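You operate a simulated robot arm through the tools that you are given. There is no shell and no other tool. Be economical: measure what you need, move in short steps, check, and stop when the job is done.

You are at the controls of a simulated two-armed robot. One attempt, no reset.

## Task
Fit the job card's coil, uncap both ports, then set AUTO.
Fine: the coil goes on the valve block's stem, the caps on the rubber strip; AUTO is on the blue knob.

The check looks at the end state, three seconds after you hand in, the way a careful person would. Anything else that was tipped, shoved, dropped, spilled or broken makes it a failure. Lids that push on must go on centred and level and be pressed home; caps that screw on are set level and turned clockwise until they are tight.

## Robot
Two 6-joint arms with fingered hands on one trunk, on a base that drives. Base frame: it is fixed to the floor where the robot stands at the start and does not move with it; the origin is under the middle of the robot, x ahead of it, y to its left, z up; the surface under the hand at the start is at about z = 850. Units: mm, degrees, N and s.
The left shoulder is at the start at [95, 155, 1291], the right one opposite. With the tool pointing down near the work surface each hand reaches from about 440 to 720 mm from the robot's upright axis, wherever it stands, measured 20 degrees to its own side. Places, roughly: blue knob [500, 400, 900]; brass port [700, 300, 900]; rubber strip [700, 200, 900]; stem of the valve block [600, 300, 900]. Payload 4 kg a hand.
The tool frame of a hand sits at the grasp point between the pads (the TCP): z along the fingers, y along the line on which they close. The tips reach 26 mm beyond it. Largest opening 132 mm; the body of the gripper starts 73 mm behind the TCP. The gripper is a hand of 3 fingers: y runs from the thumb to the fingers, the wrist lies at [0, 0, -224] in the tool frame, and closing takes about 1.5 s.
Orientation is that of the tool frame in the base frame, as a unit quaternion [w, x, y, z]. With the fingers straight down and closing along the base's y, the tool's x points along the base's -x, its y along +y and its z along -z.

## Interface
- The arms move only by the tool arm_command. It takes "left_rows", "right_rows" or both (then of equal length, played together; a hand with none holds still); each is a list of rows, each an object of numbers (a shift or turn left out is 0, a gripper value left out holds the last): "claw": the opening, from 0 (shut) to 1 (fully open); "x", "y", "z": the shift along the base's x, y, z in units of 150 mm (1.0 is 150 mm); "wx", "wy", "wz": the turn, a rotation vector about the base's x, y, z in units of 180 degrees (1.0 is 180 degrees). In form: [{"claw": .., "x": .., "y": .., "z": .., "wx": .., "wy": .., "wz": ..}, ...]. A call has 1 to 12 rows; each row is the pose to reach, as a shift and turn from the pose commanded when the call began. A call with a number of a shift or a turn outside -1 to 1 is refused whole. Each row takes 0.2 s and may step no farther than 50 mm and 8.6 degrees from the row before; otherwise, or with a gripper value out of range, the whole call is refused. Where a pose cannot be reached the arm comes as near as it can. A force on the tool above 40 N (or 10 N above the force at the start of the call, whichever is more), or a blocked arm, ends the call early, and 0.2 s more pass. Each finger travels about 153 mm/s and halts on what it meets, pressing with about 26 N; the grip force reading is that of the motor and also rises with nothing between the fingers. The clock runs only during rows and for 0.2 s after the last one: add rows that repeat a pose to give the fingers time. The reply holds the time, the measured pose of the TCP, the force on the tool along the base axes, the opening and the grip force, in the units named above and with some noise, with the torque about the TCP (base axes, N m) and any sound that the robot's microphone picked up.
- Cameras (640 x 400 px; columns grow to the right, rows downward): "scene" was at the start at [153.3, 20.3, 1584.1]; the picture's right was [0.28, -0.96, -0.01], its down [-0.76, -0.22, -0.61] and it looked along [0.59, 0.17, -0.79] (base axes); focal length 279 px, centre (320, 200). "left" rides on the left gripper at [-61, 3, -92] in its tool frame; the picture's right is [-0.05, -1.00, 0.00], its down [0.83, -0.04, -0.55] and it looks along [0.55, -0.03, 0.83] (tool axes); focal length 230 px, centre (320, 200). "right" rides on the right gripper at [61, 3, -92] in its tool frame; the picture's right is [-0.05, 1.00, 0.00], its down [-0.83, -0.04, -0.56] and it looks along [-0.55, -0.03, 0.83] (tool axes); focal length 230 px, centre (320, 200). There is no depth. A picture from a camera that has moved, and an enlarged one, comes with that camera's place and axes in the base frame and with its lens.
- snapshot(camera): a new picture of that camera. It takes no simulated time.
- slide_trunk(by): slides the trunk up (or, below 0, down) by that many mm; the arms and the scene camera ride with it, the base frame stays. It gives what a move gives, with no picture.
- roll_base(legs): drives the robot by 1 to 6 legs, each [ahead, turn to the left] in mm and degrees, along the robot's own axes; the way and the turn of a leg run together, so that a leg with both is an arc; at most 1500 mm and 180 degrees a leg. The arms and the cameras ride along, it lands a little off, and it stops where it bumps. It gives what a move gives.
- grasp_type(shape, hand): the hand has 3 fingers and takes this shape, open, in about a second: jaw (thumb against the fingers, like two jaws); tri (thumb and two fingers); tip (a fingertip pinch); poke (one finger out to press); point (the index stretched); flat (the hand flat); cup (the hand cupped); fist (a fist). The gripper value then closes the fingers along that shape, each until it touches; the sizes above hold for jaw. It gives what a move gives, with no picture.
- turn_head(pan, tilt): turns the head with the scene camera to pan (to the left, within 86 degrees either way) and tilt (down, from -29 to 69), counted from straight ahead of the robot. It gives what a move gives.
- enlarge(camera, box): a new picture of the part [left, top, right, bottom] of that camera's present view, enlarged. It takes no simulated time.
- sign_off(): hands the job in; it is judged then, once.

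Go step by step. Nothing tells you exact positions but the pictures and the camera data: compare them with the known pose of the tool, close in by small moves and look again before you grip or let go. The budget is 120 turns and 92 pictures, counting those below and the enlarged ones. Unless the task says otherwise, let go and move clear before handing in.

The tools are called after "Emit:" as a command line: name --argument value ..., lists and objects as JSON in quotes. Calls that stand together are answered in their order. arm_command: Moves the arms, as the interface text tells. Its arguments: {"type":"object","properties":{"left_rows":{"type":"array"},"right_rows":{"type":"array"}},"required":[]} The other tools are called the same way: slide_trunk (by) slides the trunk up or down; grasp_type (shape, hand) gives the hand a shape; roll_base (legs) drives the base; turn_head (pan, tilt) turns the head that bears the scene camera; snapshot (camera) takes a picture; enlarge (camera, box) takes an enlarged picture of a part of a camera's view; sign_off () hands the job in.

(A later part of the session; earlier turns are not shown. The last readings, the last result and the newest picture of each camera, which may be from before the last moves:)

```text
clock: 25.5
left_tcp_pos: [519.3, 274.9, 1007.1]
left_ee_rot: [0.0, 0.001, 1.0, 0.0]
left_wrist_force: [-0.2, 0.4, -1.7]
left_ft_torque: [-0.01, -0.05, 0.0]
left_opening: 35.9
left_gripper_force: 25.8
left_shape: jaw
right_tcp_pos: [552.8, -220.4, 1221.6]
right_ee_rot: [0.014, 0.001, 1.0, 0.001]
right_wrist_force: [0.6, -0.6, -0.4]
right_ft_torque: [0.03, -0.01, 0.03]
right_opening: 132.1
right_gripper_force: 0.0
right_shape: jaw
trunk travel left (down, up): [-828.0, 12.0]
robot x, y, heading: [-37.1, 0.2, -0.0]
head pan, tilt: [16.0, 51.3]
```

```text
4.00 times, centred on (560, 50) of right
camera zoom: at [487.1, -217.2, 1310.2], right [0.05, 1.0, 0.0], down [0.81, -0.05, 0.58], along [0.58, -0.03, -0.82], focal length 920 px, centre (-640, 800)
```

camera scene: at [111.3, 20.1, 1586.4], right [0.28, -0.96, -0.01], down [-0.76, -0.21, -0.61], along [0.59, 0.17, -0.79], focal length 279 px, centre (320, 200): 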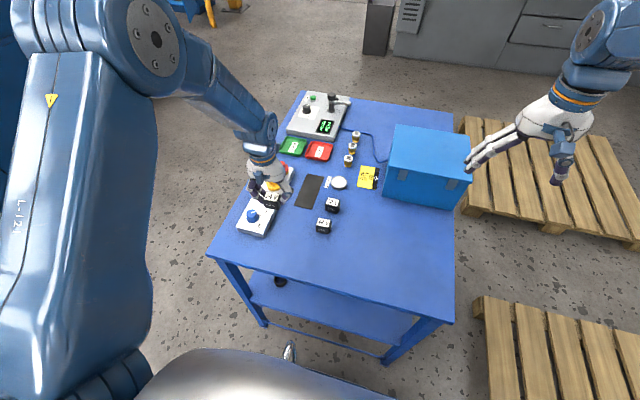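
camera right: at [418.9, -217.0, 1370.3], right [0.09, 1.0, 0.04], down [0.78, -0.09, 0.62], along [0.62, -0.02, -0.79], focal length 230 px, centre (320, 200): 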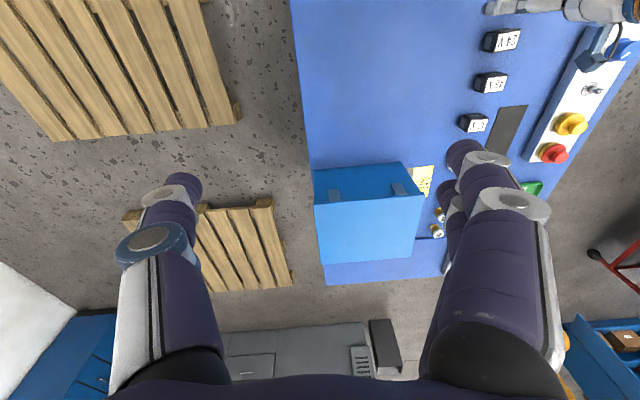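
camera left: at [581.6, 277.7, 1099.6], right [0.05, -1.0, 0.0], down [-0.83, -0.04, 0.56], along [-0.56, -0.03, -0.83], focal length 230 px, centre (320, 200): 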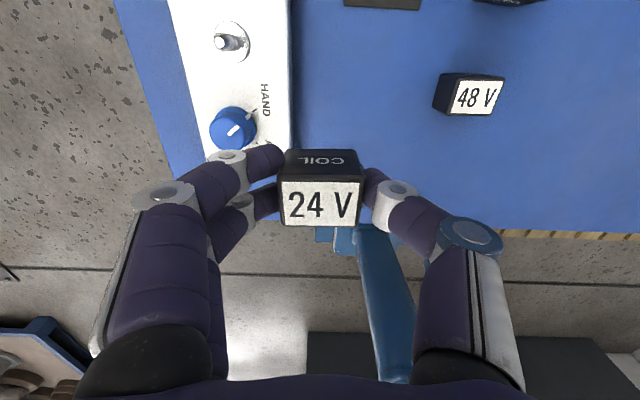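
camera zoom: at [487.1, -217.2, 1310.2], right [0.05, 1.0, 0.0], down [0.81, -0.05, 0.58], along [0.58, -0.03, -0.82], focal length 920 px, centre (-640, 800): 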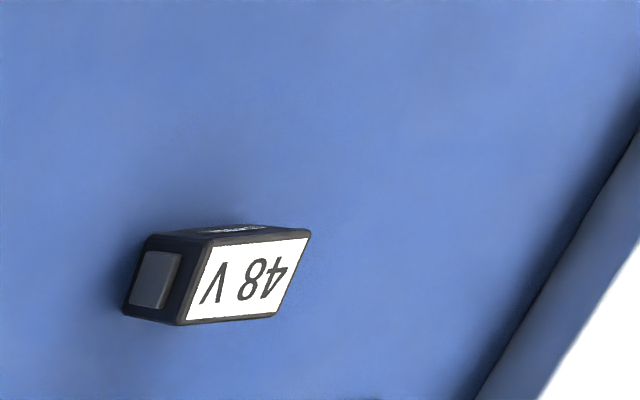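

Stem is at about [580,344], block top z≈887. I'll bring the coil just short of it in line to refine the position.

Emit:
arm_command --left_rows '[{"x": 0.05, "y": 0.15, "z": -0.05}, {"x": 0.1, "y": 0.3, "z": -0.1}, {"x": 0.1, "y": 0.46, "z": -0.15}, {"x": 0.1, "y": 0.46, "z": -0.15}]'

Emit:
enlarge --camera "left" --box '[240, 30, 400, 130]'

Emit:
snapshot --camera "left"

Emit:
enlarge --camera "scene" --box '[225, 160, 305, 210]'

```text
clock: 26.5
left_tcp_pos: [534.3, 343.4, 987.4]
left_ee_rot: [0.0, 0.001, 1.0, -0.002]
left_wrist_force: [0.3, 0.5, -1.5]
left_ft_torque: [-0.01, -0.03, -0.01]
left_opening: 35.5
left_gripper_force: 26.3
left_shape: jaw
right_tcp_pos: [552.5, -221.4, 1221.1]
right_ee_rot: [0.014, 0.001, 1.0, 0.0]
right_wrist_force: [-0.3, -0.1, 0.4]
right_ft_torque: [-0.02, -0.02, 0.01]
right_opening: 132.2
right_gripper_force: 0.1
right_shape: jaw
trunk travel left (down, up): [-828.0, 12.0]
robot x, y, heading: [-42.2, -1.7, 0.3]
head pan, tilt: [16.0, 51.3]
```

```text
4.00 times, centred on (320, 80) of left
camera zoom: at [597.1, 346.4, 1078.2], right [0.05, -1.0, 0.0], down [-0.83, -0.04, 0.56], along [-0.55, -0.03, -0.83], focal length 920 px, centre (320, 680)
```

zoom: 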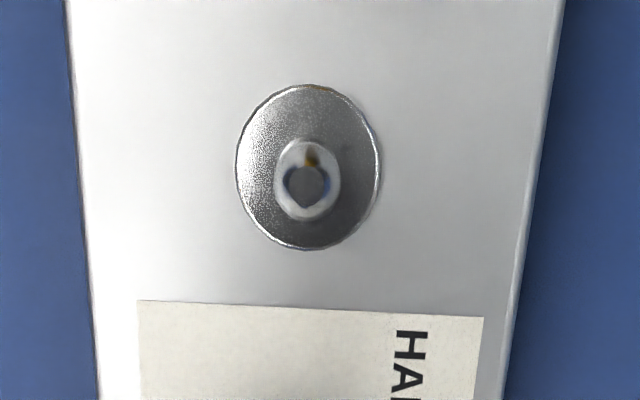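

```text
61 pictures are left
camera left: at [597.1, 346.4, 1078.2], right [0.05, -1.0, 0.0], down [-0.83, -0.04, 0.56], along [-0.55, -0.03, -0.83], focal length 230 px, centre (320, 200)
```

left: 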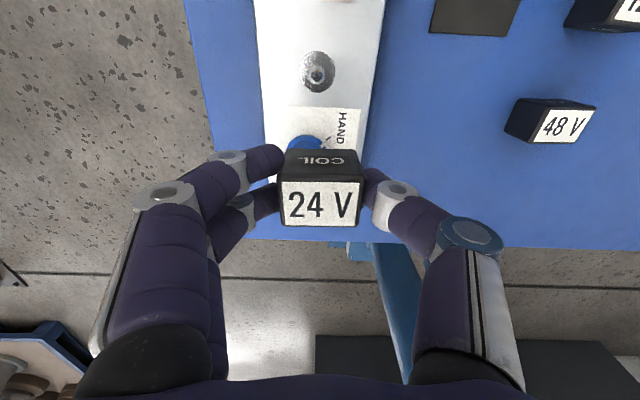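

```text
8.00 times, centred on (265, 185) of scene
camera zoom: at [111.1, 20.1, 1586.4], right [0.28, -0.96, -0.01], down [-0.76, -0.21, -0.61], along [0.59, 0.17, -0.79], focal length 2236 px, centre (760, 320)
```

zoom: 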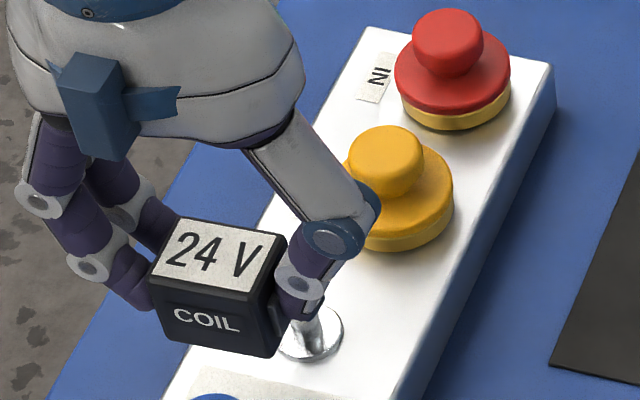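

Stem estimated at [582,346.5], block top ~880. I'll zoom in on how the coil sits in the hand to get its offset from the TCP.

Emit:
enlarge --camera "left" --box '[256, 150, 384, 230]'

```text
5.00 times, centred on (320, 190) of left
camera zoom: at [597.1, 346.4, 1078.2], right [0.05, -1.0, 0.0], down [-0.83, -0.04, 0.56], along [-0.55, -0.03, -0.83], focal length 1150 px, centre (320, 250)
```

zoom: 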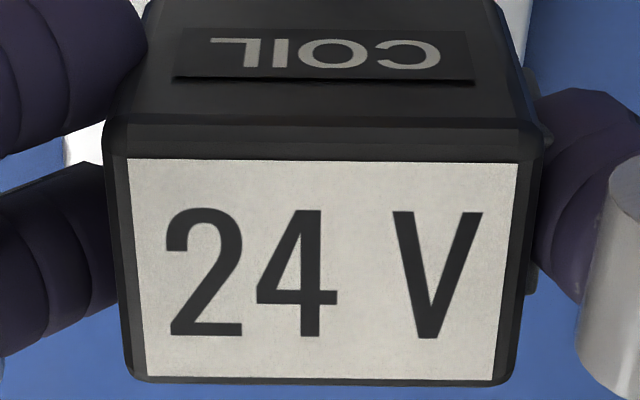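

Coil centre is within ~1 mm of the TCP. Moving above the stem.

Emit:
arm_command --left_rows '[{"x": 0.1, "y": 0.01}, {"x": 0.2, "y": 0.02}, {"x": 0.313, "y": 0.023, "z": -0.05}, {"x": 0.313, "y": 0.023, "z": -0.15}, {"x": 0.313, "y": 0.023, "z": -0.18}, {"x": 0.313, "y": 0.023, "z": -0.18}]'

Emit:
enlarge --camera "left" --box '[240, 100, 400, 200]'

Emit:
enlarge --camera "scene" --box '[230, 155, 310, 205]'

```text
clock: 27.6
left_tcp_pos: [563.0, 343.2, 978.6]
left_ee_rot: [0.011, 0.003, 1.0, -0.005]
left_wrist_force: [-0.2, 0.2, -1.3]
left_ft_torque: [0.02, -0.03, 0.0]
left_opening: 35.5
left_gripper_force: 26.1
left_shape: jaw
right_tcp_pos: [527.8, -220.3, 1234.7]
right_ee_rot: [0.025, 0.001, 1.0, 0.0]
right_wrist_force: [0.1, -0.4, -0.2]
right_ft_torque: [-0.03, 0.0, 0.04]
right_opening: 132.1
right_gripper_force: 0.3
right_shape: jaw
trunk travel left (down, up): [-828.0, 12.0]
robot x, y, heading: [-39.7, -0.3, 0.1]
head pan, tilt: [16.0, 51.3]
stopped in row 5 (left hand): the arm was blocked; the commanded pose is now the measured one
```

```text
4.00 times, centred on (320, 150) of left
camera zoom: at [623.5, 347.4, 1071.1], right [0.04, -1.0, 0.01], down [-0.84, -0.03, 0.54], along [-0.54, -0.03, -0.84], focal length 920 px, centre (320, 400)
```

zoom: 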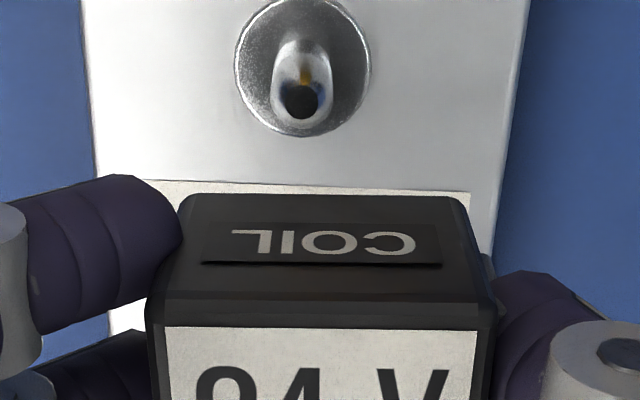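

```text
8.00 times, centred on (270, 180) of scene
camera zoom: at [109.0, 21.0, 1586.8], right [0.28, -0.96, 0.0], down [-0.76, -0.22, -0.61], along [0.59, 0.17, -0.79], focal length 2236 px, centre (720, 360)
```

zoom: 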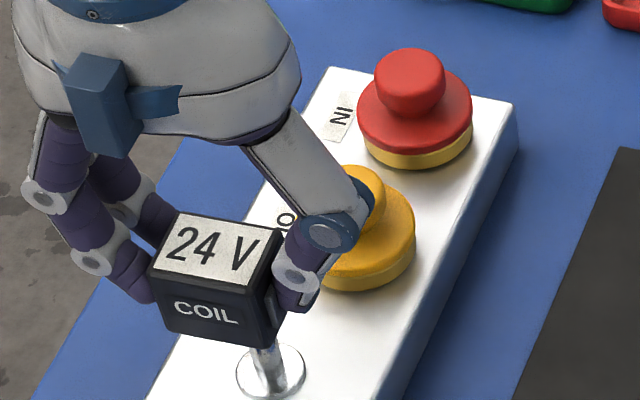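

The stem is near the arm's outer limit from where the base now stands. I'll draw the hand back and up a little, then drive the base forward ~60 mm.

Emit:
arm_command --left_rows '[{"x": -0.1, "z": 0.1, "wx": 0.003, "wy": 0.007, "wz": 0.002}, {"x": -0.2, "z": 0.2, "wx": 0.003, "wy": 0.007, "wz": 0.002}, {"x": -0.3, "z": 0.2, "wx": 0.003, "wy": 0.007, "wz": 0.002}, {"x": -0.4, "z": 0.2, "wx": 0.003, "wy": 0.007, "wz": 0.002}, {"x": -0.4, "z": 0.2, "wx": 0.003, "wy": 0.007, "wz": 0.002}]'

Emit:
roll_base --legs '[[20, 0], [20, 0], [20, 0]]'

```text
clock: 28.8
left_tcp_pos: [504.5, 342.1, 1006.0]
left_ee_rot: [-0.002, 0.0, 1.0, 0.001]
left_wrist_force: [0.0, 0.3, -0.3]
left_ft_torque: [0.03, 0.02, -0.01]
left_opening: 35.7
left_gripper_force: 25.6
left_shape: jaw
right_tcp_pos: [530.7, -220.2, 1231.9]
right_ee_rot: [0.023, 0.0, 1.0, 0.001]
right_wrist_force: [-0.2, 0.1, 0.1]
right_ft_torque: [-0.01, 0.03, -0.02]
right_opening: 131.9
right_gripper_force: 0.0
right_shape: jaw
trunk travel left (down, up): [-828.0, 12.0]
robot x, y, heading: [-44.0, 1.7, -0.1]
head pan, tilt: [16.0, 51.3]
```

```text
clock: 30.3
left_tcp_pos: [561.9, 343.2, 1007.2]
left_ee_rot: [0.0, 0.001, 1.0, 0.0]
left_wrist_force: [-0.4, 0.2, -1.6]
left_ft_torque: [0.01, -0.03, 0.01]
left_opening: 35.7
left_gripper_force: 26.0
left_shape: jaw
right_tcp_pos: [585.8, -219.9, 1233.3]
right_ee_rot: [0.025, 0.001, 1.0, 0.001]
right_wrist_force: [-0.3, 0.7, 0.9]
right_ft_torque: [-0.02, -0.01, 0.01]
right_opening: 131.8
right_gripper_force: 0.0
right_shape: jaw
trunk travel left (down, up): [-828.0, 12.0]
robot x, y, heading: [16.5, 0.4, -0.5]
head pan, tilt: [16.0, 51.3]
```

Base moved cleanly. Now above the stem again, slowly.

Emit:
arm_command --left_rows '[{"x": 0.06, "y": 0.01}, {"x": 0.123, "y": 0.028}, {"x": 0.123, "y": 0.028, "z": -0.1}, {"x": 0.123, "y": 0.028, "z": -0.2}, {"x": 0.123, "y": 0.028, "z": -0.28}, {"x": 0.123, "y": 0.028, "z": -0.28}]'

Emit:
enlarge --camera "left" --box '[256, 115, 384, 195]'

Emit:
enlarge --camera "scene" --box '[225, 165, 305, 215]'

```text
clock: 31.7
left_tcp_pos: [566.5, 344.5, 971.7]
left_ee_rot: [0.009, 0.002, 1.0, -0.001]
left_wrist_force: [0.3, 0.3, -1.7]
left_ft_torque: [-0.01, -0.01, -0.03]
left_opening: 35.7
left_gripper_force: 26.1
left_shape: jaw
right_tcp_pos: [568.3, -220.7, 1242.1]
right_ee_rot: [0.032, 0.001, 0.999, 0.001]
right_wrist_force: [0.1, 0.8, -0.1]
right_ft_torque: [0.01, 0.0, 0.02]
right_opening: 132.1
right_gripper_force: 0.0
right_shape: jaw
trunk travel left (down, up): [-828.0, 12.0]
robot x, y, heading: [15.5, -2.0, -0.2]
head pan, tilt: [16.0, 51.3]
```

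```text
5.00 times, centred on (320, 155) of left
camera zoom: at [627.5, 349.3, 1064.6], right [0.05, -1.0, 0.0], down [-0.84, -0.04, 0.54], along [-0.54, -0.03, -0.84], focal length 1150 px, centre (320, 425)
```

zoom: 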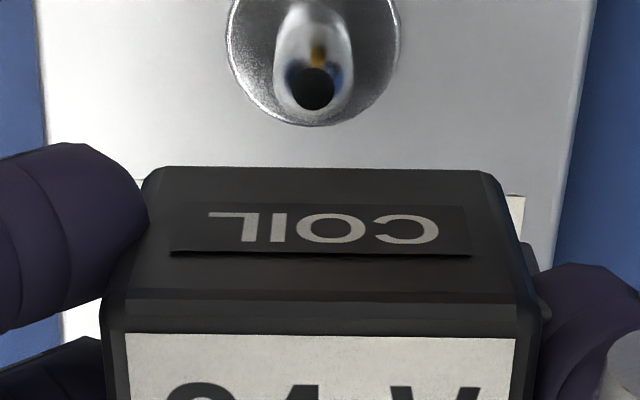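

```text
8.00 times, centred on (265, 190) of scene
camera zoom: at [170.5, 20.4, 1586.5], right [0.28, -0.96, -0.01], down [-0.76, -0.21, -0.61], along [0.59, 0.17, -0.79], focal length 2236 px, centre (760, 280)
```

zoom: 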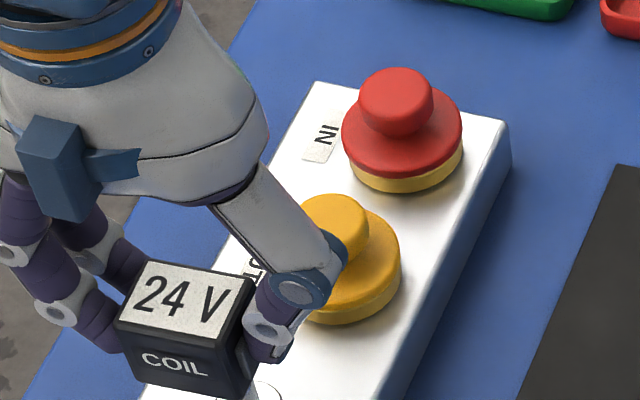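

The hand ended ~14 mm short and both arms shifted, so they may still be settling. I'll hold for a second and re-read.

Emit:
arm_command --left_rows '[{"z": 0}, {"z": 0}, {"z": 0}, {"z": 0}, {"z": 0}]'

```text
clock: 32.9
left_tcp_pos: [567.4, 345.0, 973.1]
left_ee_rot: [0.008, 0.002, 1.0, -0.002]
left_wrist_force: [-0.4, -0.4, -1.0]
left_ft_torque: [0.01, -0.02, 0.02]
left_opening: 35.5
left_gripper_force: 26.0
left_shape: jaw
right_tcp_pos: [568.5, -221.9, 1241.8]
right_ee_rot: [0.033, 0.0, 0.999, 0.001]
right_wrist_force: [-0.6, 0.0, -0.1]
right_ft_torque: [0.02, -0.01, -0.01]
right_opening: 132.0
right_gripper_force: 0.0
right_shape: jaw
trunk travel left (down, up): [-828.0, 12.0]
robot x, y, heading: [16.0, 1.2, -0.1]
head pan, tilt: [16.0, 51.3]
```

Stable now, simply offset. Correcting by the measured difference.

Emit:
arm_command --left_rows '[{"x": 0.03, "y": 0.005, "wx": 0.001, "wy": 0.002}, {"x": 0.06, "y": 0.01, "wx": 0.001, "wy": 0.005}, {"x": 0.09, "y": 0.016, "wx": 0.001, "wy": 0.005}, {"x": 0.09, "y": 0.016, "wx": 0.001, "wy": 0.005}, {"x": 0.09, "y": 0.016, "wx": 0.001, "wy": 0.005}]'

Emit:
enlarge --camera "left" --box '[240, 120, 400, 220]'

Emit:
enlarge --camera "scene" --box '[225, 175, 305, 225]'

```text
clock: 34.1
left_tcp_pos: [580.5, 346.9, 972.3]
left_ee_rot: [0.001, 0.002, 1.0, 0.0]
left_wrist_force: [-0.4, 0.9, -0.8]
left_ft_torque: [-0.02, -0.01, 0.02]
left_opening: 35.4
left_gripper_force: 25.3
left_shape: jaw
right_tcp_pos: [569.0, -221.3, 1241.9]
right_ee_rot: [0.032, 0.002, 0.999, 0.0]
right_wrist_force: [0.1, -0.3, 0.6]
right_ft_torque: [-0.02, 0.0, 0.02]
right_opening: 132.0
right_gripper_force: 0.0
right_shape: jaw
trunk travel left (down, up): [-828.0, 12.0]
robot x, y, heading: [16.1, 0.9, -0.1]
head pan, tilt: [16.0, 51.3]
```

```text
4.00 times, centred on (320, 170) of left
camera zoom: at [642.7, 350.5, 1063.9], right [0.05, -1.0, 0.0], down [-0.83, -0.04, 0.56], along [-0.55, -0.03, -0.83], focal length 920 px, centre (320, 320)
```

zoom: 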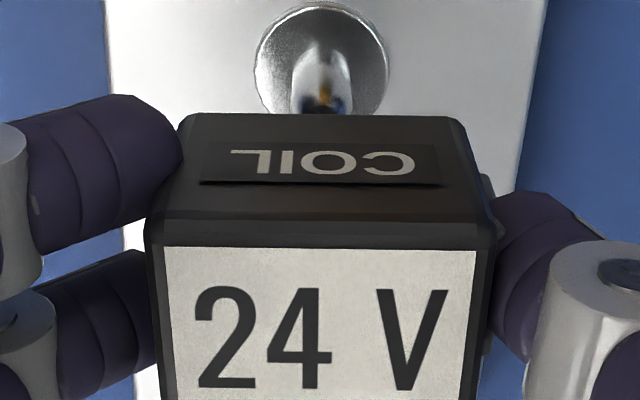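

```text
8.00 times, centred on (265, 200) of scene
camera zoom: at [170.9, 20.2, 1586.4], right [0.28, -0.96, -0.01], down [-0.76, -0.21, -0.61], along [0.59, 0.17, -0.79], focal length 2236 px, centre (760, 200)
```

zoom: 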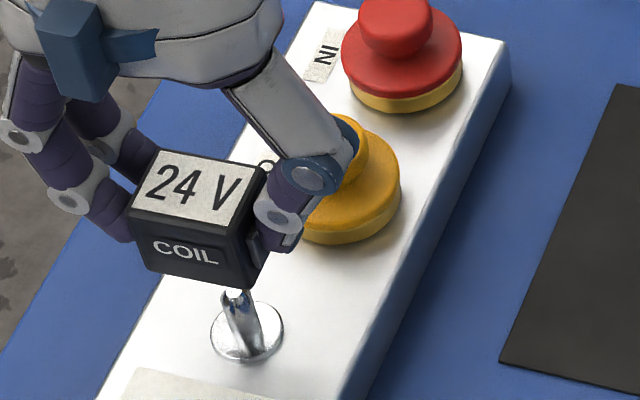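

Comparing the coil and stem in both views, the coil needs ~3.6 mm more in +x. I'll correct and descend to just above the stem top.

Emit:
arm_command --left_rows '[{"x": 0.024, "z": -0.03}, {"x": 0.024, "z": -0.07}, {"x": 0.024, "z": -0.11}, {"x": 0.024, "z": -0.13}, {"x": 0.024, "z": -0.13}]'

Emit:
enlarge --camera "left" --box '[256, 125, 384, 205]'

Emit:
enlarge --camera "scene" --box '[225, 185, 289, 225]'

```text
clock: 35.3
left_tcp_pos: [583.6, 347.7, 952.8]
left_ee_rot: [0.0, 0.001, 1.0, 0.0]
left_wrist_force: [0.1, 0.2, -1.3]
left_ft_torque: [-0.02, -0.01, 0.02]
left_opening: 35.5
left_gripper_force: 25.7
left_shape: jaw
right_tcp_pos: [569.5, -220.8, 1241.4]
right_ee_rot: [0.032, 0.001, 0.999, 0.0]
right_wrist_force: [-0.3, 0.9, 0.3]
right_ft_torque: [-0.02, 0.0, -0.01]
right_opening: 132.2
right_gripper_force: 0.0
right_shape: jaw
trunk travel left (down, up): [-828.0, 12.0]
robot x, y, heading: [18.9, 1.4, 0.1]
head pan, tilt: [16.0, 51.3]
```

```text
5.00 times, centred on (320, 165) of left
camera zoom: at [645.8, 351.7, 1043.9], right [0.05, -1.0, 0.0], down [-0.83, -0.04, 0.55], along [-0.55, -0.03, -0.83], focal length 1150 px, centre (320, 375)
```

zoom: 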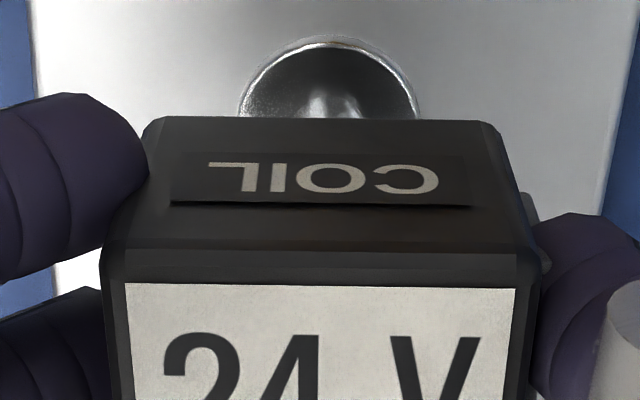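

```text
10.00 times, centred on (257, 205) of scene
camera zoom: at [170.8, 20.2, 1586.4], right [0.28, -0.96, -0.01], down [-0.76, -0.21, -0.61], along [0.59, 0.17, -0.79], focal length 2794 px, centre (950, 150)
```

zoom: 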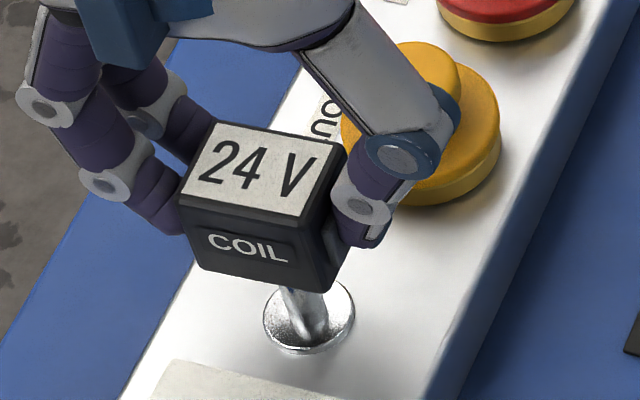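

Nearly aligned (about 1 mm off in each axis). I'll trim and lower gently, watching the force.

Emit:
arm_command --left_rows '[{"x": 0.008, "y": -0.007}, {"x": 0.008, "y": -0.007, "z": -0.03}, {"x": 0.008, "y": -0.007, "z": -0.06}, {"x": 0.008, "y": -0.007, "z": -0.09}, {"x": 0.008, "y": -0.007, "z": -0.09}]'

Emit:
enlarge --camera "scene" --box '[225, 185, 289, 225]'

Emit:
enlarge --camera "left" --box '[256, 125, 384, 205]'

```text
clock: 36.5
left_tcp_pos: [585.0, 345.9, 938.8]
left_ee_rot: [0.0, 0.001, 1.0, 0.0]
left_wrist_force: [-0.3, -0.3, -1.6]
left_ft_torque: [0.0, 0.01, 0.01]
left_opening: 35.6
left_gripper_force: 25.8
left_shape: jaw
right_tcp_pos: [568.4, -220.8, 1241.4]
right_ee_rot: [0.033, 0.0, 0.999, 0.001]
right_wrist_force: [-0.9, -0.1, -0.9]
right_ft_torque: [-0.04, -0.01, 0.03]
right_opening: 132.4
right_gripper_force: 0.0
right_shape: jaw
trunk travel left (down, up): [-828.0, 12.0]
robot x, y, heading: [20.1, -0.2, 0.3]
head pan, tilt: [16.0, 51.3]
```

```text
10.00 times, centred on (257, 205) of scene
camera zoom: at [170.9, 20.3, 1586.4], right [0.28, -0.96, -0.01], down [-0.76, -0.21, -0.61], along [0.59, 0.17, -0.79], focal length 2794 px, centre (950, 150)
```

zoom: 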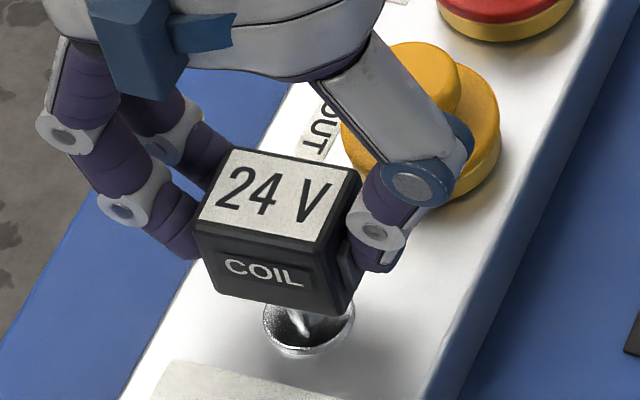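

```text
5.00 times, centred on (320, 165) of left
camera zoom: at [646.9, 350.0, 1030.7], right [0.05, -1.0, 0.0], down [-0.83, -0.04, 0.55], along [-0.55, -0.03, -0.83], focal length 1150 px, centre (320, 375)
```

zoom: 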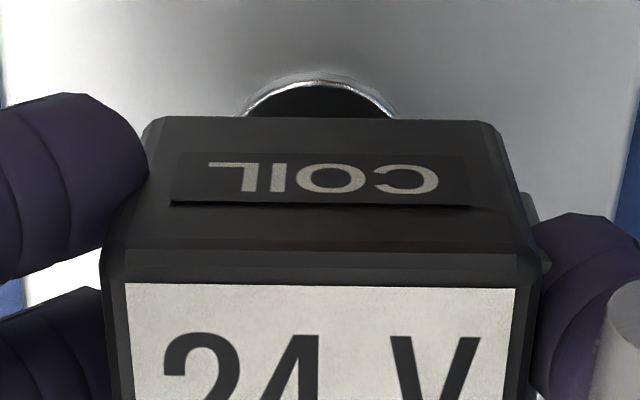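

Y is aligned; no contact yet. Continue down.

Emit:
arm_command --left_rows '[{"z": -0.02}, {"z": -0.04}, {"z": -0.06}, {"z": -0.08}, {"z": -0.08}]'

Emit:
enlarge --camera "scene" --box '[225, 185, 289, 225]'

```text
clock: 37.7
left_tcp_pos: [584.8, 345.2, 928.9]
left_ee_rot: [0.0, 0.003, 1.0, -0.001]
left_wrist_force: [0.8, -0.1, -1.1]
left_ft_torque: [0.0, 0.01, 0.0]
left_opening: 35.4
left_gripper_force: 25.6
left_shape: jaw
right_tcp_pos: [568.5, -220.8, 1242.0]
right_ee_rot: [0.033, 0.001, 0.999, 0.001]
right_wrist_force: [0.6, 0.3, -1.2]
right_ft_torque: [0.03, -0.02, 0.0]
right_opening: 131.9
right_gripper_force: 0.1
right_shape: jaw
trunk travel left (down, up): [-828.0, 12.0]
robot x, y, heading: [19.4, -0.5, 0.2]
head pan, tilt: [16.0, 51.3]
```

```text
10.00 times, centred on (257, 205) of scene
camera zoom: at [170.9, 20.2, 1586.4], right [0.28, -0.96, -0.01], down [-0.76, -0.21, -0.61], along [0.59, 0.17, -0.79], focal length 2794 px, centre (950, 150)
```

zoom: 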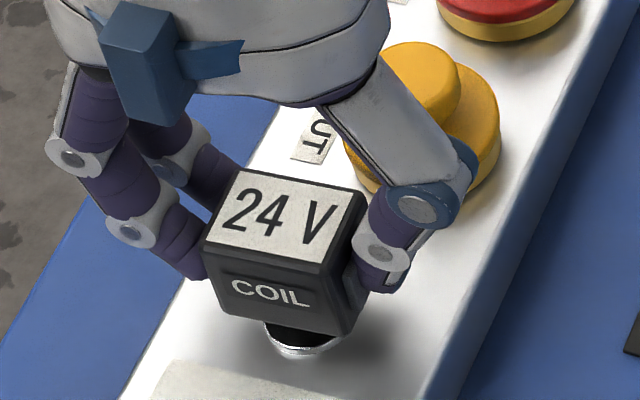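

No resistance with the bottom at ~892, so the stem appears to be in the bore. Continue until seated.

Emit:
arm_command --left_rows '[{"z": -0.02}, {"z": -0.04}, {"z": -0.06}, {"z": -0.08}, {"z": -0.1}, {"z": -0.1}]'

Emit:
enlarge --camera "scene" --box '[225, 185, 289, 225]'

```text
clock: 39.1
left_tcp_pos: [586.0, 346.0, 915.7]
left_ee_rot: [0.003, 0.002, 1.0, 0.001]
left_wrist_force: [2.6, 2.8, 22.7]
left_ft_torque: [0.19, 0.0, 0.02]
left_opening: 37.0
left_gripper_force: 25.8
left_shape: jaw
right_tcp_pos: [565.7, -223.1, 1241.9]
right_ee_rot: [0.034, 0.001, 0.999, 0.002]
right_wrist_force: [-1.0, 0.4, -0.7]
right_ft_torque: [-0.03, 0.02, 0.01]
right_opening: 132.2
right_gripper_force: 0.0
right_shape: jaw
trunk travel left (down, up): [-828.0, 12.0]
robot x, y, heading: [20.9, -6.3, -0.0]
head pan, tilt: [16.0, 51.3]
```

```text
10.00 times, centred on (257, 205) of scene
camera zoom: at [167.6, 18.3, 1587.1], right [0.28, -0.96, -0.01], down [-0.76, -0.21, -0.61], along [0.59, 0.17, -0.79], focal length 2794 px, centre (950, 150)
```

zoom: 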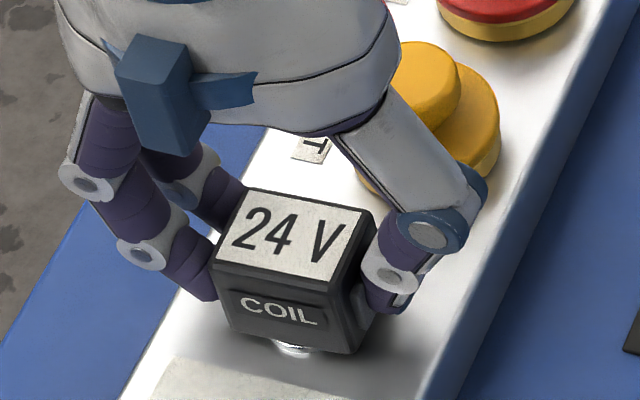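

Contact at 23 N, but the disc edge is still visible beneath. Checking from the wrist camera whether the coil slipped in the grip.

Emit:
enlarge --camera "left" --box '[240, 125, 400, 225]'

Emit:
enlarge --camera "right" --box '[540, 20, 640, 82]'

```text
4.00 times, centred on (320, 175) of left
camera zoom: at [646.5, 349.2, 1007.8], right [0.05, -1.0, 0.0], down [-0.83, -0.04, 0.55], along [-0.55, -0.03, -0.84], focal length 920 px, centre (320, 300)
```

zoom: 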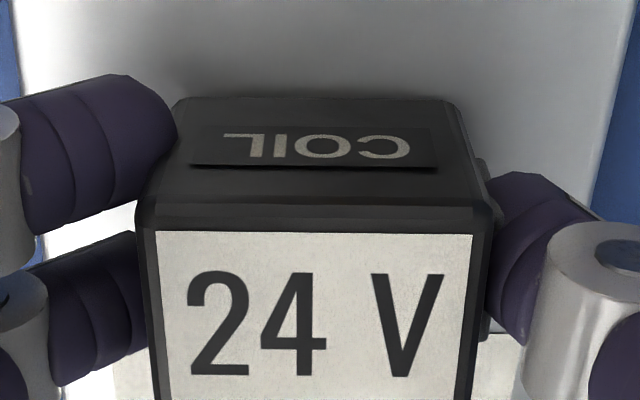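

```text
6.40 times, centred on (590, 51) of right
camera zoom: at [498.1, -218.7, 1329.1], right [0.05, 1.0, 0.01], down [0.79, -0.05, 0.61], along [0.61, -0.03, -0.79], focal length 1472 px, centre (-1408, 1154)
```

zoom: 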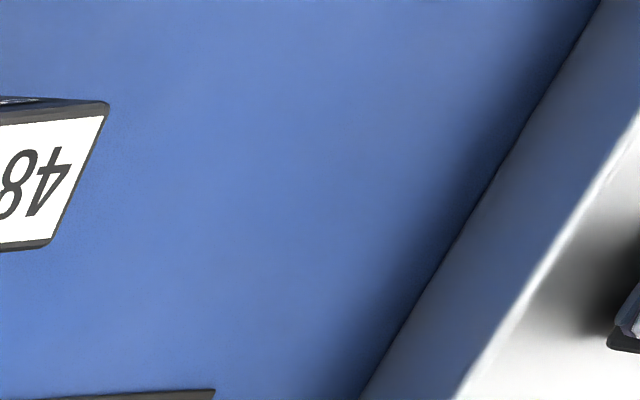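

The coil has barely slipped; it seems to resist part-way. I'll press down a little further and compare.

Emit:
arm_command --left_rows '[{"z": -0.015}, {"z": -0.03}, {"z": -0.03}]'

Emit:
enlarge --camera "scene" --box '[235, 190, 283, 220]'

```text
clock: 39.8
left_tcp_pos: [577.2, 345.8, 920.3]
left_ee_rot: [0.018, 0.003, 1.0, -0.003]
left_wrist_force: [15.1, -3.6, 2.5]
left_ft_torque: [-0.08, -0.3, -0.07]
left_opening: 36.3
left_gripper_force: 25.9
left_shape: jaw
right_tcp_pos: [548.2, -220.0, 1250.0]
right_ee_rot: [0.04, 0.0, 0.999, 0.0]
right_wrist_force: [-0.3, 0.3, -0.5]
right_ft_torque: [-0.04, -0.03, 0.05]
right_opening: 132.0
right_gripper_force: 0.1
right_shape: jaw
trunk travel left (down, up): [-828.0, 12.0]
robot x, y, heading: [17.2, 2.3, 0.1]
head pan, tilt: [16.0, 51.3]
stopped in row 3 (left hand): the force on the tool passed its limit at 40 N (the readings are from after the stop); the commanded pose is now the measured one
```

```text
13.33 times, centred on (259, 205) of scene
camera zoom: at [173.4, 21.3, 1585.5], right [0.28, -0.96, -0.01], down [-0.76, -0.22, -0.61], along [0.58, 0.17, -0.79], focal length 3726 px, centre (1133, 133)
```

zoom: 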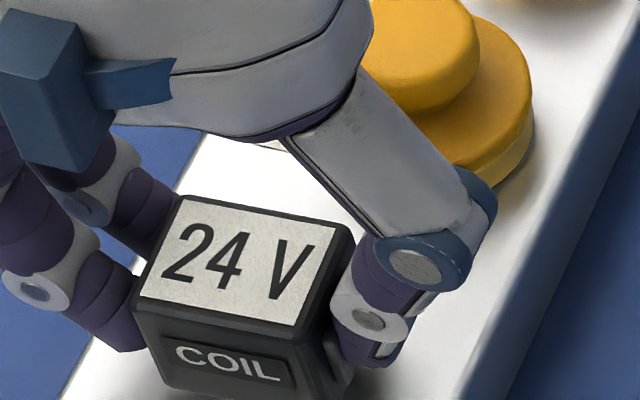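

The stop jerked the hand back but the stem holds the coil. I'll look at the lower edge of the coil.

Emit:
enlarge --camera "scene" --box '[225, 195, 289, 235]'

Emit:
snapshot --camera "left"

```text
10.00 times, centred on (257, 215) of scene
camera zoom: at [173.4, 21.3, 1585.5], right [0.28, -0.96, -0.01], down [-0.76, -0.22, -0.61], along [0.58, 0.17, -0.79], focal length 2794 px, centre (950, 50)
```

zoom: 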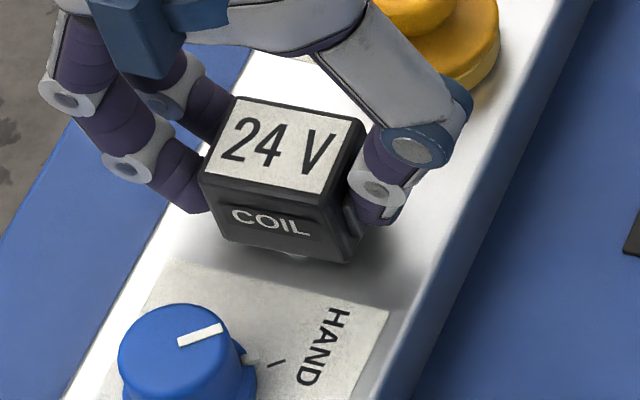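

```text
42 pictures are left
camera left: at [636.5, 349.7, 1014.4], right [0.05, -1.0, 0.01], down [-0.85, -0.04, 0.53], along [-0.53, -0.03, -0.85], focal length 230 px, centre (320, 200)
```

left: 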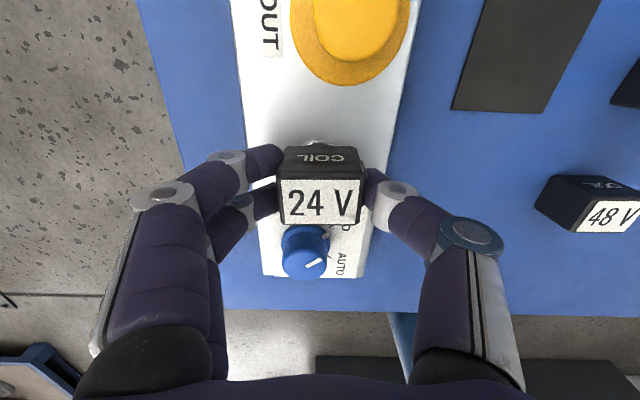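

Coil is lower now, with the hand pulling it sideways. I'll restore the hand to upright over the stem, then release.

Emit:
arm_command --left_rows '[{"x": 0.02, "wy": 0.004}, {"x": 0.04, "wy": 0.008}, {"x": 0.055, "wy": 0.0114}, {"x": 0.055, "wy": 0.0114}]'

Emit:
arm_command --left_rows '[{"claw": 0.3}, {"claw": 0.35}, {"claw": 0.4}, {"claw": 0.5}, {"claw": 0.6}, {"claw": 0.6}]'

Emit:
snapshot --camera "left"

Emit:
enlarge --camera "scene" --box '[225, 195, 289, 235]'

```text
clock: 40.8
left_tcp_pos: [579.1, 344.2, 919.8]
left_ee_rot: [-0.006, 0.004, 1.0, -0.003]
left_wrist_force: [0.7, 1.0, -0.9]
left_ft_torque: [0.02, 0.0, 0.03]
left_opening: 36.6
left_gripper_force: 25.8
left_shape: jaw
right_tcp_pos: [546.5, -220.4, 1251.8]
right_ee_rot: [0.041, 0.001, 0.999, 0.001]
right_wrist_force: [0.4, 0.3, -0.9]
right_ft_torque: [-0.01, 0.05, 0.02]
right_opening: 132.2
right_gripper_force: 0.1
right_shape: jaw
trunk travel left (down, up): [-828.0, 12.0]
robot x, y, heading: [14.4, -0.0, -0.4]
head pan, tilt: [16.0, 51.3]
```

```text
clock: 42.2
left_tcp_pos: [580.5, 343.9, 921.1]
left_ee_rot: [-0.005, 0.003, 1.0, -0.001]
left_wrist_force: [-0.7, -0.7, -0.9]
left_ft_torque: [-0.02, 0.02, -0.02]
left_opening: 78.5
left_gripper_force: 0.0
left_shape: jaw
right_tcp_pos: [546.7, -221.8, 1249.7]
right_ee_rot: [0.041, 0.001, 0.999, 0.001]
right_wrist_force: [1.1, -0.2, -0.4]
right_ft_torque: [0.03, -0.02, 0.01]
right_opening: 132.1
right_gripper_force: 0.1
right_shape: jaw
trunk travel left (down, up): [-828.0, 12.0]
robot x, y, heading: [17.7, 0.4, -0.1]
head pan, tilt: [16.0, 51.3]
```

```text
41 pictures are left
camera left: at [643.8, 348.7, 1011.3], right [0.05, -1.0, 0.0], down [-0.82, -0.04, 0.56], along [-0.56, -0.03, -0.83], focal length 230 px, centre (320, 200)
```

left: 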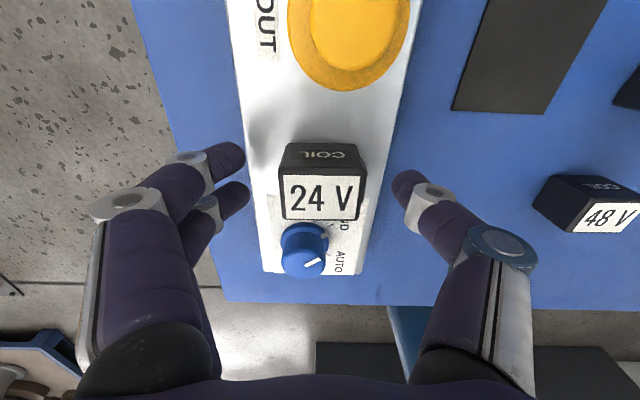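

```text
10.00 times, centred on (257, 215) of scene
camera zoom: at [170.7, 20.2, 1586.5], right [0.28, -0.96, -0.01], down [-0.76, -0.21, -0.61], along [0.59, 0.17, -0.79], focal length 2794 px, centre (950, 50)
```

zoom: 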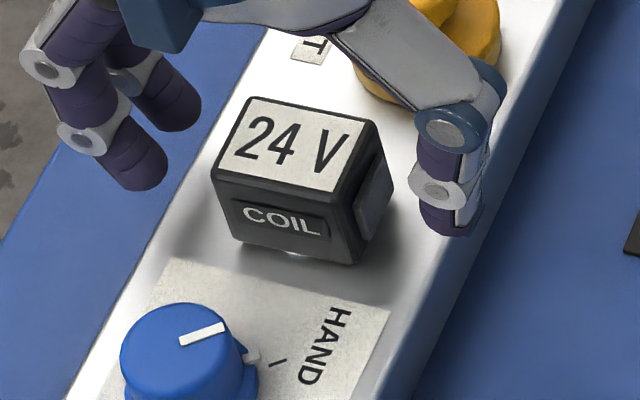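

The coil sits level on the stem but maybe ~4 mm short of home. I'll rise, close the fingers, and press on its top centre.

Emit:
arm_command --left_rows '[{"z": 0.1}, {"z": 0.25}, {"z": 0.4}, {"z": 0.5, "claw": 0}, {"x": 0.02, "y": 0.015, "z": 0.5}, {"x": 0.02, "y": 0.015, "z": 0.5}, {"x": 0.02, "y": 0.015, "z": 0.5}, {"x": 0.02, "y": 0.015, "z": 0.5}, {"x": 0.02, "y": 0.015, "z": 0.5}]'

Emit:
snapshot --camera "left"

```text
clock: 44.2
left_tcp_pos: [584.7, 347.6, 994.4]
left_ee_rot: [-0.006, 0.004, 1.0, -0.002]
left_wrist_force: [-0.1, -0.4, 0.4]
left_ft_torque: [0.0, 0.03, 0.0]
left_opening: 0.0
left_gripper_force: 26.1
left_shape: jaw
right_tcp_pos: [547.1, -220.8, 1251.0]
right_ee_rot: [0.041, 0.001, 0.999, 0.001]
right_wrist_force: [-0.4, 0.9, -0.3]
right_ft_torque: [0.02, 0.01, 0.01]
right_opening: 132.1
right_gripper_force: 0.1
right_shape: jaw
trunk travel left (down, up): [-828.0, 12.0]
robot x, y, heading: [17.4, 0.4, 0.0]
head pan, tilt: [16.0, 51.3]
```

```text
39 pictures are left
camera left: at [647.9, 351.2, 1086.1], right [0.05, -1.0, 0.0], down [-0.83, -0.04, 0.56], along [-0.56, -0.03, -0.83], focal length 230 px, centre (320, 200)
```

left: 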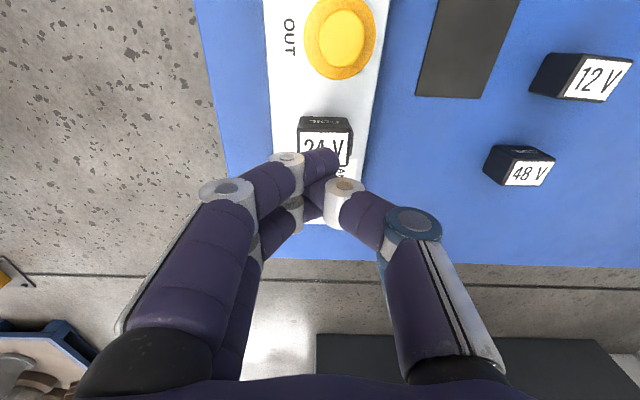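

Fingers closed above the coil. Lowering to contact.

Emit:
arm_command --left_rows '[{"z": -0.08, "wy": -0.004}, {"z": -0.16, "wy": -0.004}, {"z": -0.2, "wy": -0.004}, {"z": -0.22, "wy": -0.004}, {"z": -0.24, "wy": -0.004}, {"z": -0.26, "wy": -0.004}, {"z": -0.26, "wy": -0.004}]'

```text
clock: 45.8
left_tcp_pos: [583.8, 346.2, 957.1]
left_ee_rot: [0.001, 0.004, 1.0, -0.001]
left_wrist_force: [0.4, 0.0, -0.2]
left_ft_torque: [-0.01, 0.0, 0.0]
left_opening: 0.0
left_gripper_force: 25.9
left_shape: jaw
right_tcp_pos: [547.0, -220.9, 1251.2]
right_ee_rot: [0.041, 0.001, 0.999, 0.001]
right_wrist_force: [0.3, 0.3, 0.5]
right_ft_torque: [0.0, -0.02, 0.0]
right_opening: 132.1
right_gripper_force: 0.1
right_shape: jaw
trunk travel left (down, up): [-828.0, 12.0]
robot x, y, heading: [19.2, -0.6, 0.2]
head pan, tilt: [16.0, 51.3]
```

Emit:
arm_command --left_rows '[{"z": -0.015}, {"z": -0.03}, {"z": -0.045}, {"z": -0.06}, {"z": -0.075}, {"z": -0.09}, {"z": -0.09}]'

Emit:
enlarge --camera "scene" --box '[225, 195, 289, 235]'

```text
clock: 47.4
left_tcp_pos: [583.6, 347.8, 942.6]
left_ee_rot: [0.001, 0.003, 1.0, -0.002]
left_wrist_force: [0.1, -0.1, -0.2]
left_ft_torque: [0.0, -0.02, 0.01]
left_opening: 0.1
left_gripper_force: 25.7
left_shape: jaw
right_tcp_pos: [546.6, -219.7, 1251.8]
right_ee_rot: [0.041, 0.001, 0.999, 0.001]
right_wrist_force: [0.6, -0.5, -0.7]
right_ft_torque: [-0.02, -0.04, 0.02]
right_opening: 132.0
right_gripper_force: 0.0
right_shape: jaw
trunk travel left (down, up): [-828.0, 12.0]
robot x, y, heading: [15.7, -0.1, 0.2]
head pan, tilt: [16.0, 51.3]
```

```text
10.00 times, centred on (257, 215) of scene
camera zoom: at [170.7, 20.1, 1586.5], right [0.28, -0.96, -0.01], down [-0.76, -0.21, -0.61], along [0.59, 0.17, -0.79], focal length 2794 px, centre (950, 50)
```

zoom: 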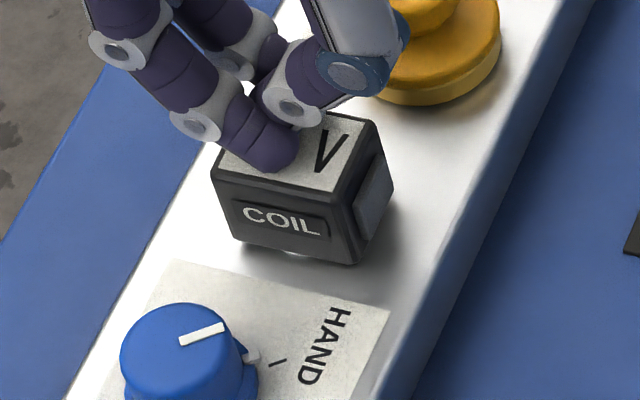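

Almost touching. Continue pressing in small steps.

Emit:
arm_command --left_rows '[{"z": -0.015}, {"z": -0.03}, {"z": -0.045}, {"z": -0.06}, {"z": -0.07}, {"z": -0.07}]'

```text
clock: 48.4
left_tcp_pos: [572.3, 346.1, 946.4]
left_ee_rot: [0.015, 0.005, 1.0, -0.004]
left_wrist_force: [0.0, -0.4, -0.2]
left_ft_torque: [-0.03, 0.0, 0.03]
left_opening: 0.0
left_gripper_force: 26.4
left_shape: jaw
right_tcp_pos: [523.7, -220.7, 1259.2]
right_ee_rot: [0.05, 0.0, 0.999, 0.001]
right_wrist_force: [0.7, -0.4, -1.0]
right_ft_torque: [0.0, -0.01, 0.0]
right_opening: 132.2
right_gripper_force: 0.0
right_shape: jaw
trunk travel left (down, up): [-828.0, 12.0]
robot x, y, heading: [18.3, -3.4, 0.0]
head pan, tilt: [16.0, 51.3]
stopped in row 4 (left hand): the force on the tool passed its limit at 43 N (the readings are from after the stop); the commanded pose is now the measured one
```

It pressed with 43 N and stopped. Checking the coil.

Emit:
enlarge --camera "scene" --box '[225, 195, 289, 235]'

```text
10.00 times, centred on (257, 215) of scene
camera zoom: at [169.2, 21.0, 1586.0], right [0.28, -0.96, 0.0], down [-0.76, -0.22, -0.61], along [0.59, 0.17, -0.79], focal length 2794 px, centre (950, 50)
```

zoom: 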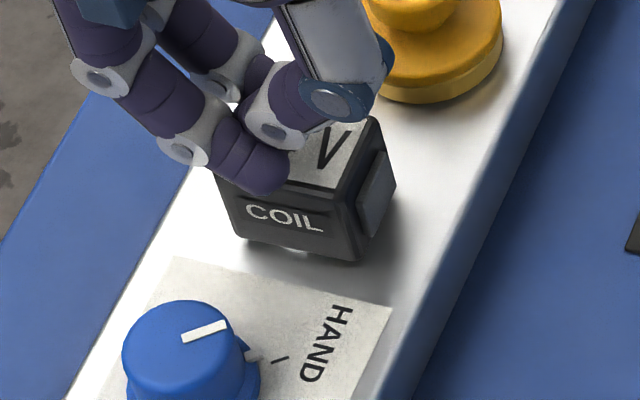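

The coil didn't sink any further under 43 N, so it's home. Next I need the base closer for the caps; raise the hand and check table clearance first.

Emit:
arm_command --left_rows '[{"z": 0.15}, {"z": 0.3}, {"z": 0.45, "claw": 0.6}, {"z": 0.6, "wy": 0.004}, {"z": 0.75, "wy": 0.008}, {"z": 0.75, "wy": 0.008}]' --right_rows '[{"x": 0.05}, {"x": 0.1, "wy": 0.005}, {"x": 0.15, "wy": 0.01}, {"x": 0.2, "wy": 0.02}, {"x": 0.2, "wy": 0.03}, {"x": 0.2, "wy": 0.03}]'

Emit:
turn_head --pan 8 --tilt 69

Emit:
snapshot --camera "scene"

```text
clock: 49.8
left_tcp_pos: [572.1, 344.5, 1060.6]
left_ee_rot: [0.002, 0.005, 1.0, -0.004]
left_wrist_force: [0.3, 0.4, -0.2]
left_ft_torque: [0.01, 0.0, 0.01]
left_opening: 78.6
left_gripper_force: 0.1
left_shape: jaw
right_tcp_pos: [555.4, -221.3, 1261.1]
right_ee_rot: [0.003, 0.001, 1.0, 0.0]
right_wrist_force: [0.3, 0.5, 0.6]
right_ft_torque: [0.0, 0.0, 0.02]
right_opening: 132.1
right_gripper_force: 0.0
right_shape: jaw
trunk travel left (down, up): [-828.0, 12.0]
robot x, y, heading: [22.0, -3.5, -0.0]
head pan, tilt: [16.0, 51.3]
```

```text
clock: 50.6
left_tcp_pos: [572.9, 344.5, 1059.6]
left_ee_rot: [0.001, 0.004, 1.0, -0.003]
left_wrist_force: [0.8, 1.0, 1.0]
left_ft_torque: [0.04, -0.01, 0.03]
left_opening: 78.9
left_gripper_force: 0.1
left_shape: jaw
right_tcp_pos: [554.8, -223.3, 1259.1]
right_ee_rot: [0.003, 0.0, 1.0, 0.001]
right_wrist_force: [0.6, 0.3, 0.2]
right_ft_torque: [-0.01, 0.02, -0.01]
right_opening: 132.0
right_gripper_force: 0.1
right_shape: jaw
trunk travel left (down, up): [-828.0, 12.0]
robot x, y, heading: [15.9, -2.0, -0.0]
head pan, tilt: [8.0, 68.8]
```

```text
36 pictures are left
camera scene: at [153.1, 6.9, 1566.6], right [0.14, -0.99, 0.0], down [-0.93, -0.13, -0.35], along [0.34, 0.05, -0.94], focal length 279 px, centre (320, 200)
```

scene: 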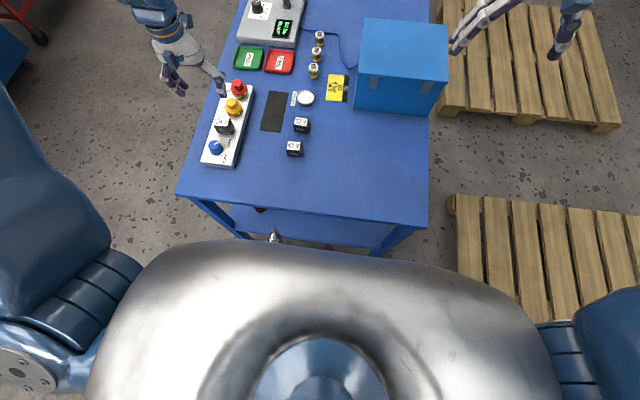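

There's some room ahead but the base front isn't visible, so I'll advance only ~40 mm in small legs.

Emit:
roll_base --legs '[[20, 0], [20, 0]]'

Emit:
turn_head --pan 18 --tilt 50

Emit:
snapshot --camera "left"

Emit:
enlarge --camera "scene" --box '[200, 110, 360, 210]'

```text
clock: 51.8
left_tcp_pos: [610.1, 344.2, 1061.9]
left_ee_rot: [0.003, 0.005, 1.0, -0.004]
left_wrist_force: [-1.2, -0.6, 0.9]
left_ft_torque: [0.01, 0.01, -0.01]
left_opening: 79.1
left_gripper_force: 0.0
left_shape: jaw
right_tcp_pos: [592.2, -220.4, 1262.0]
right_ee_rot: [0.005, 0.001, 1.0, 0.0]
right_wrist_force: [0.2, -0.5, 0.6]
right_ft_torque: [-0.01, -0.06, -0.02]
right_opening: 132.1
right_gripper_force: 0.0
right_shape: jaw
trunk travel left (down, up): [-828.0, 12.0]
robot x, y, heading: [60.0, 0.3, 0.1]
head pan, tilt: [8.0, 68.8]
```

```text
clock: 52.6
left_tcp_pos: [595.4, 343.1, 1070.4]
left_ee_rot: [0.013, 0.006, 1.0, -0.004]
left_wrist_force: [0.1, 0.1, 1.6]
left_ft_torque: [0.04, -0.02, -0.01]
left_opening: 79.1
left_gripper_force: 0.1
left_shape: jaw
right_tcp_pos: [572.2, -220.8, 1269.7]
right_ee_rot: [0.014, 0.001, 1.0, 0.0]
right_wrist_force: [0.1, -0.5, 0.8]
right_ft_torque: [-0.01, 0.0, 0.04]
right_opening: 132.1
right_gripper_force: 0.0
right_shape: jaw
trunk travel left (down, up): [-828.0, 12.0]
robot x, y, heading: [57.6, 1.6, -0.1]
head pan, tilt: [18.0, 50.0]
```

```text
35 pictures are left
camera left: at [654.5, 346.9, 1163.0], right [0.04, -1.0, 0.01], down [-0.84, -0.03, 0.53], along [-0.53, -0.03, -0.85], focal length 230 px, centre (320, 200)
```

left: 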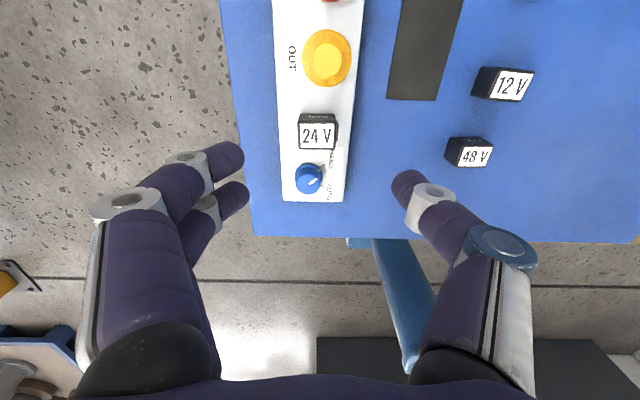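

```text
4.00 times, centred on (280, 160) of scene
camera zoom: at [210.1, 23.2, 1588.3], right [0.31, -0.95, -0.01], down [-0.74, -0.24, -0.63], along [0.6, 0.2, -0.78], focal length 1118 px, centre (480, 360)
```

zoom: 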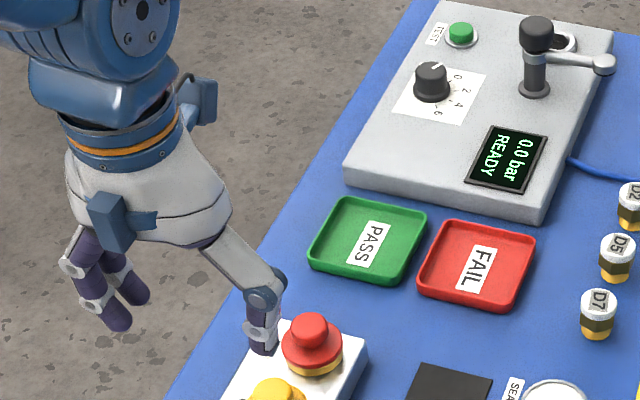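

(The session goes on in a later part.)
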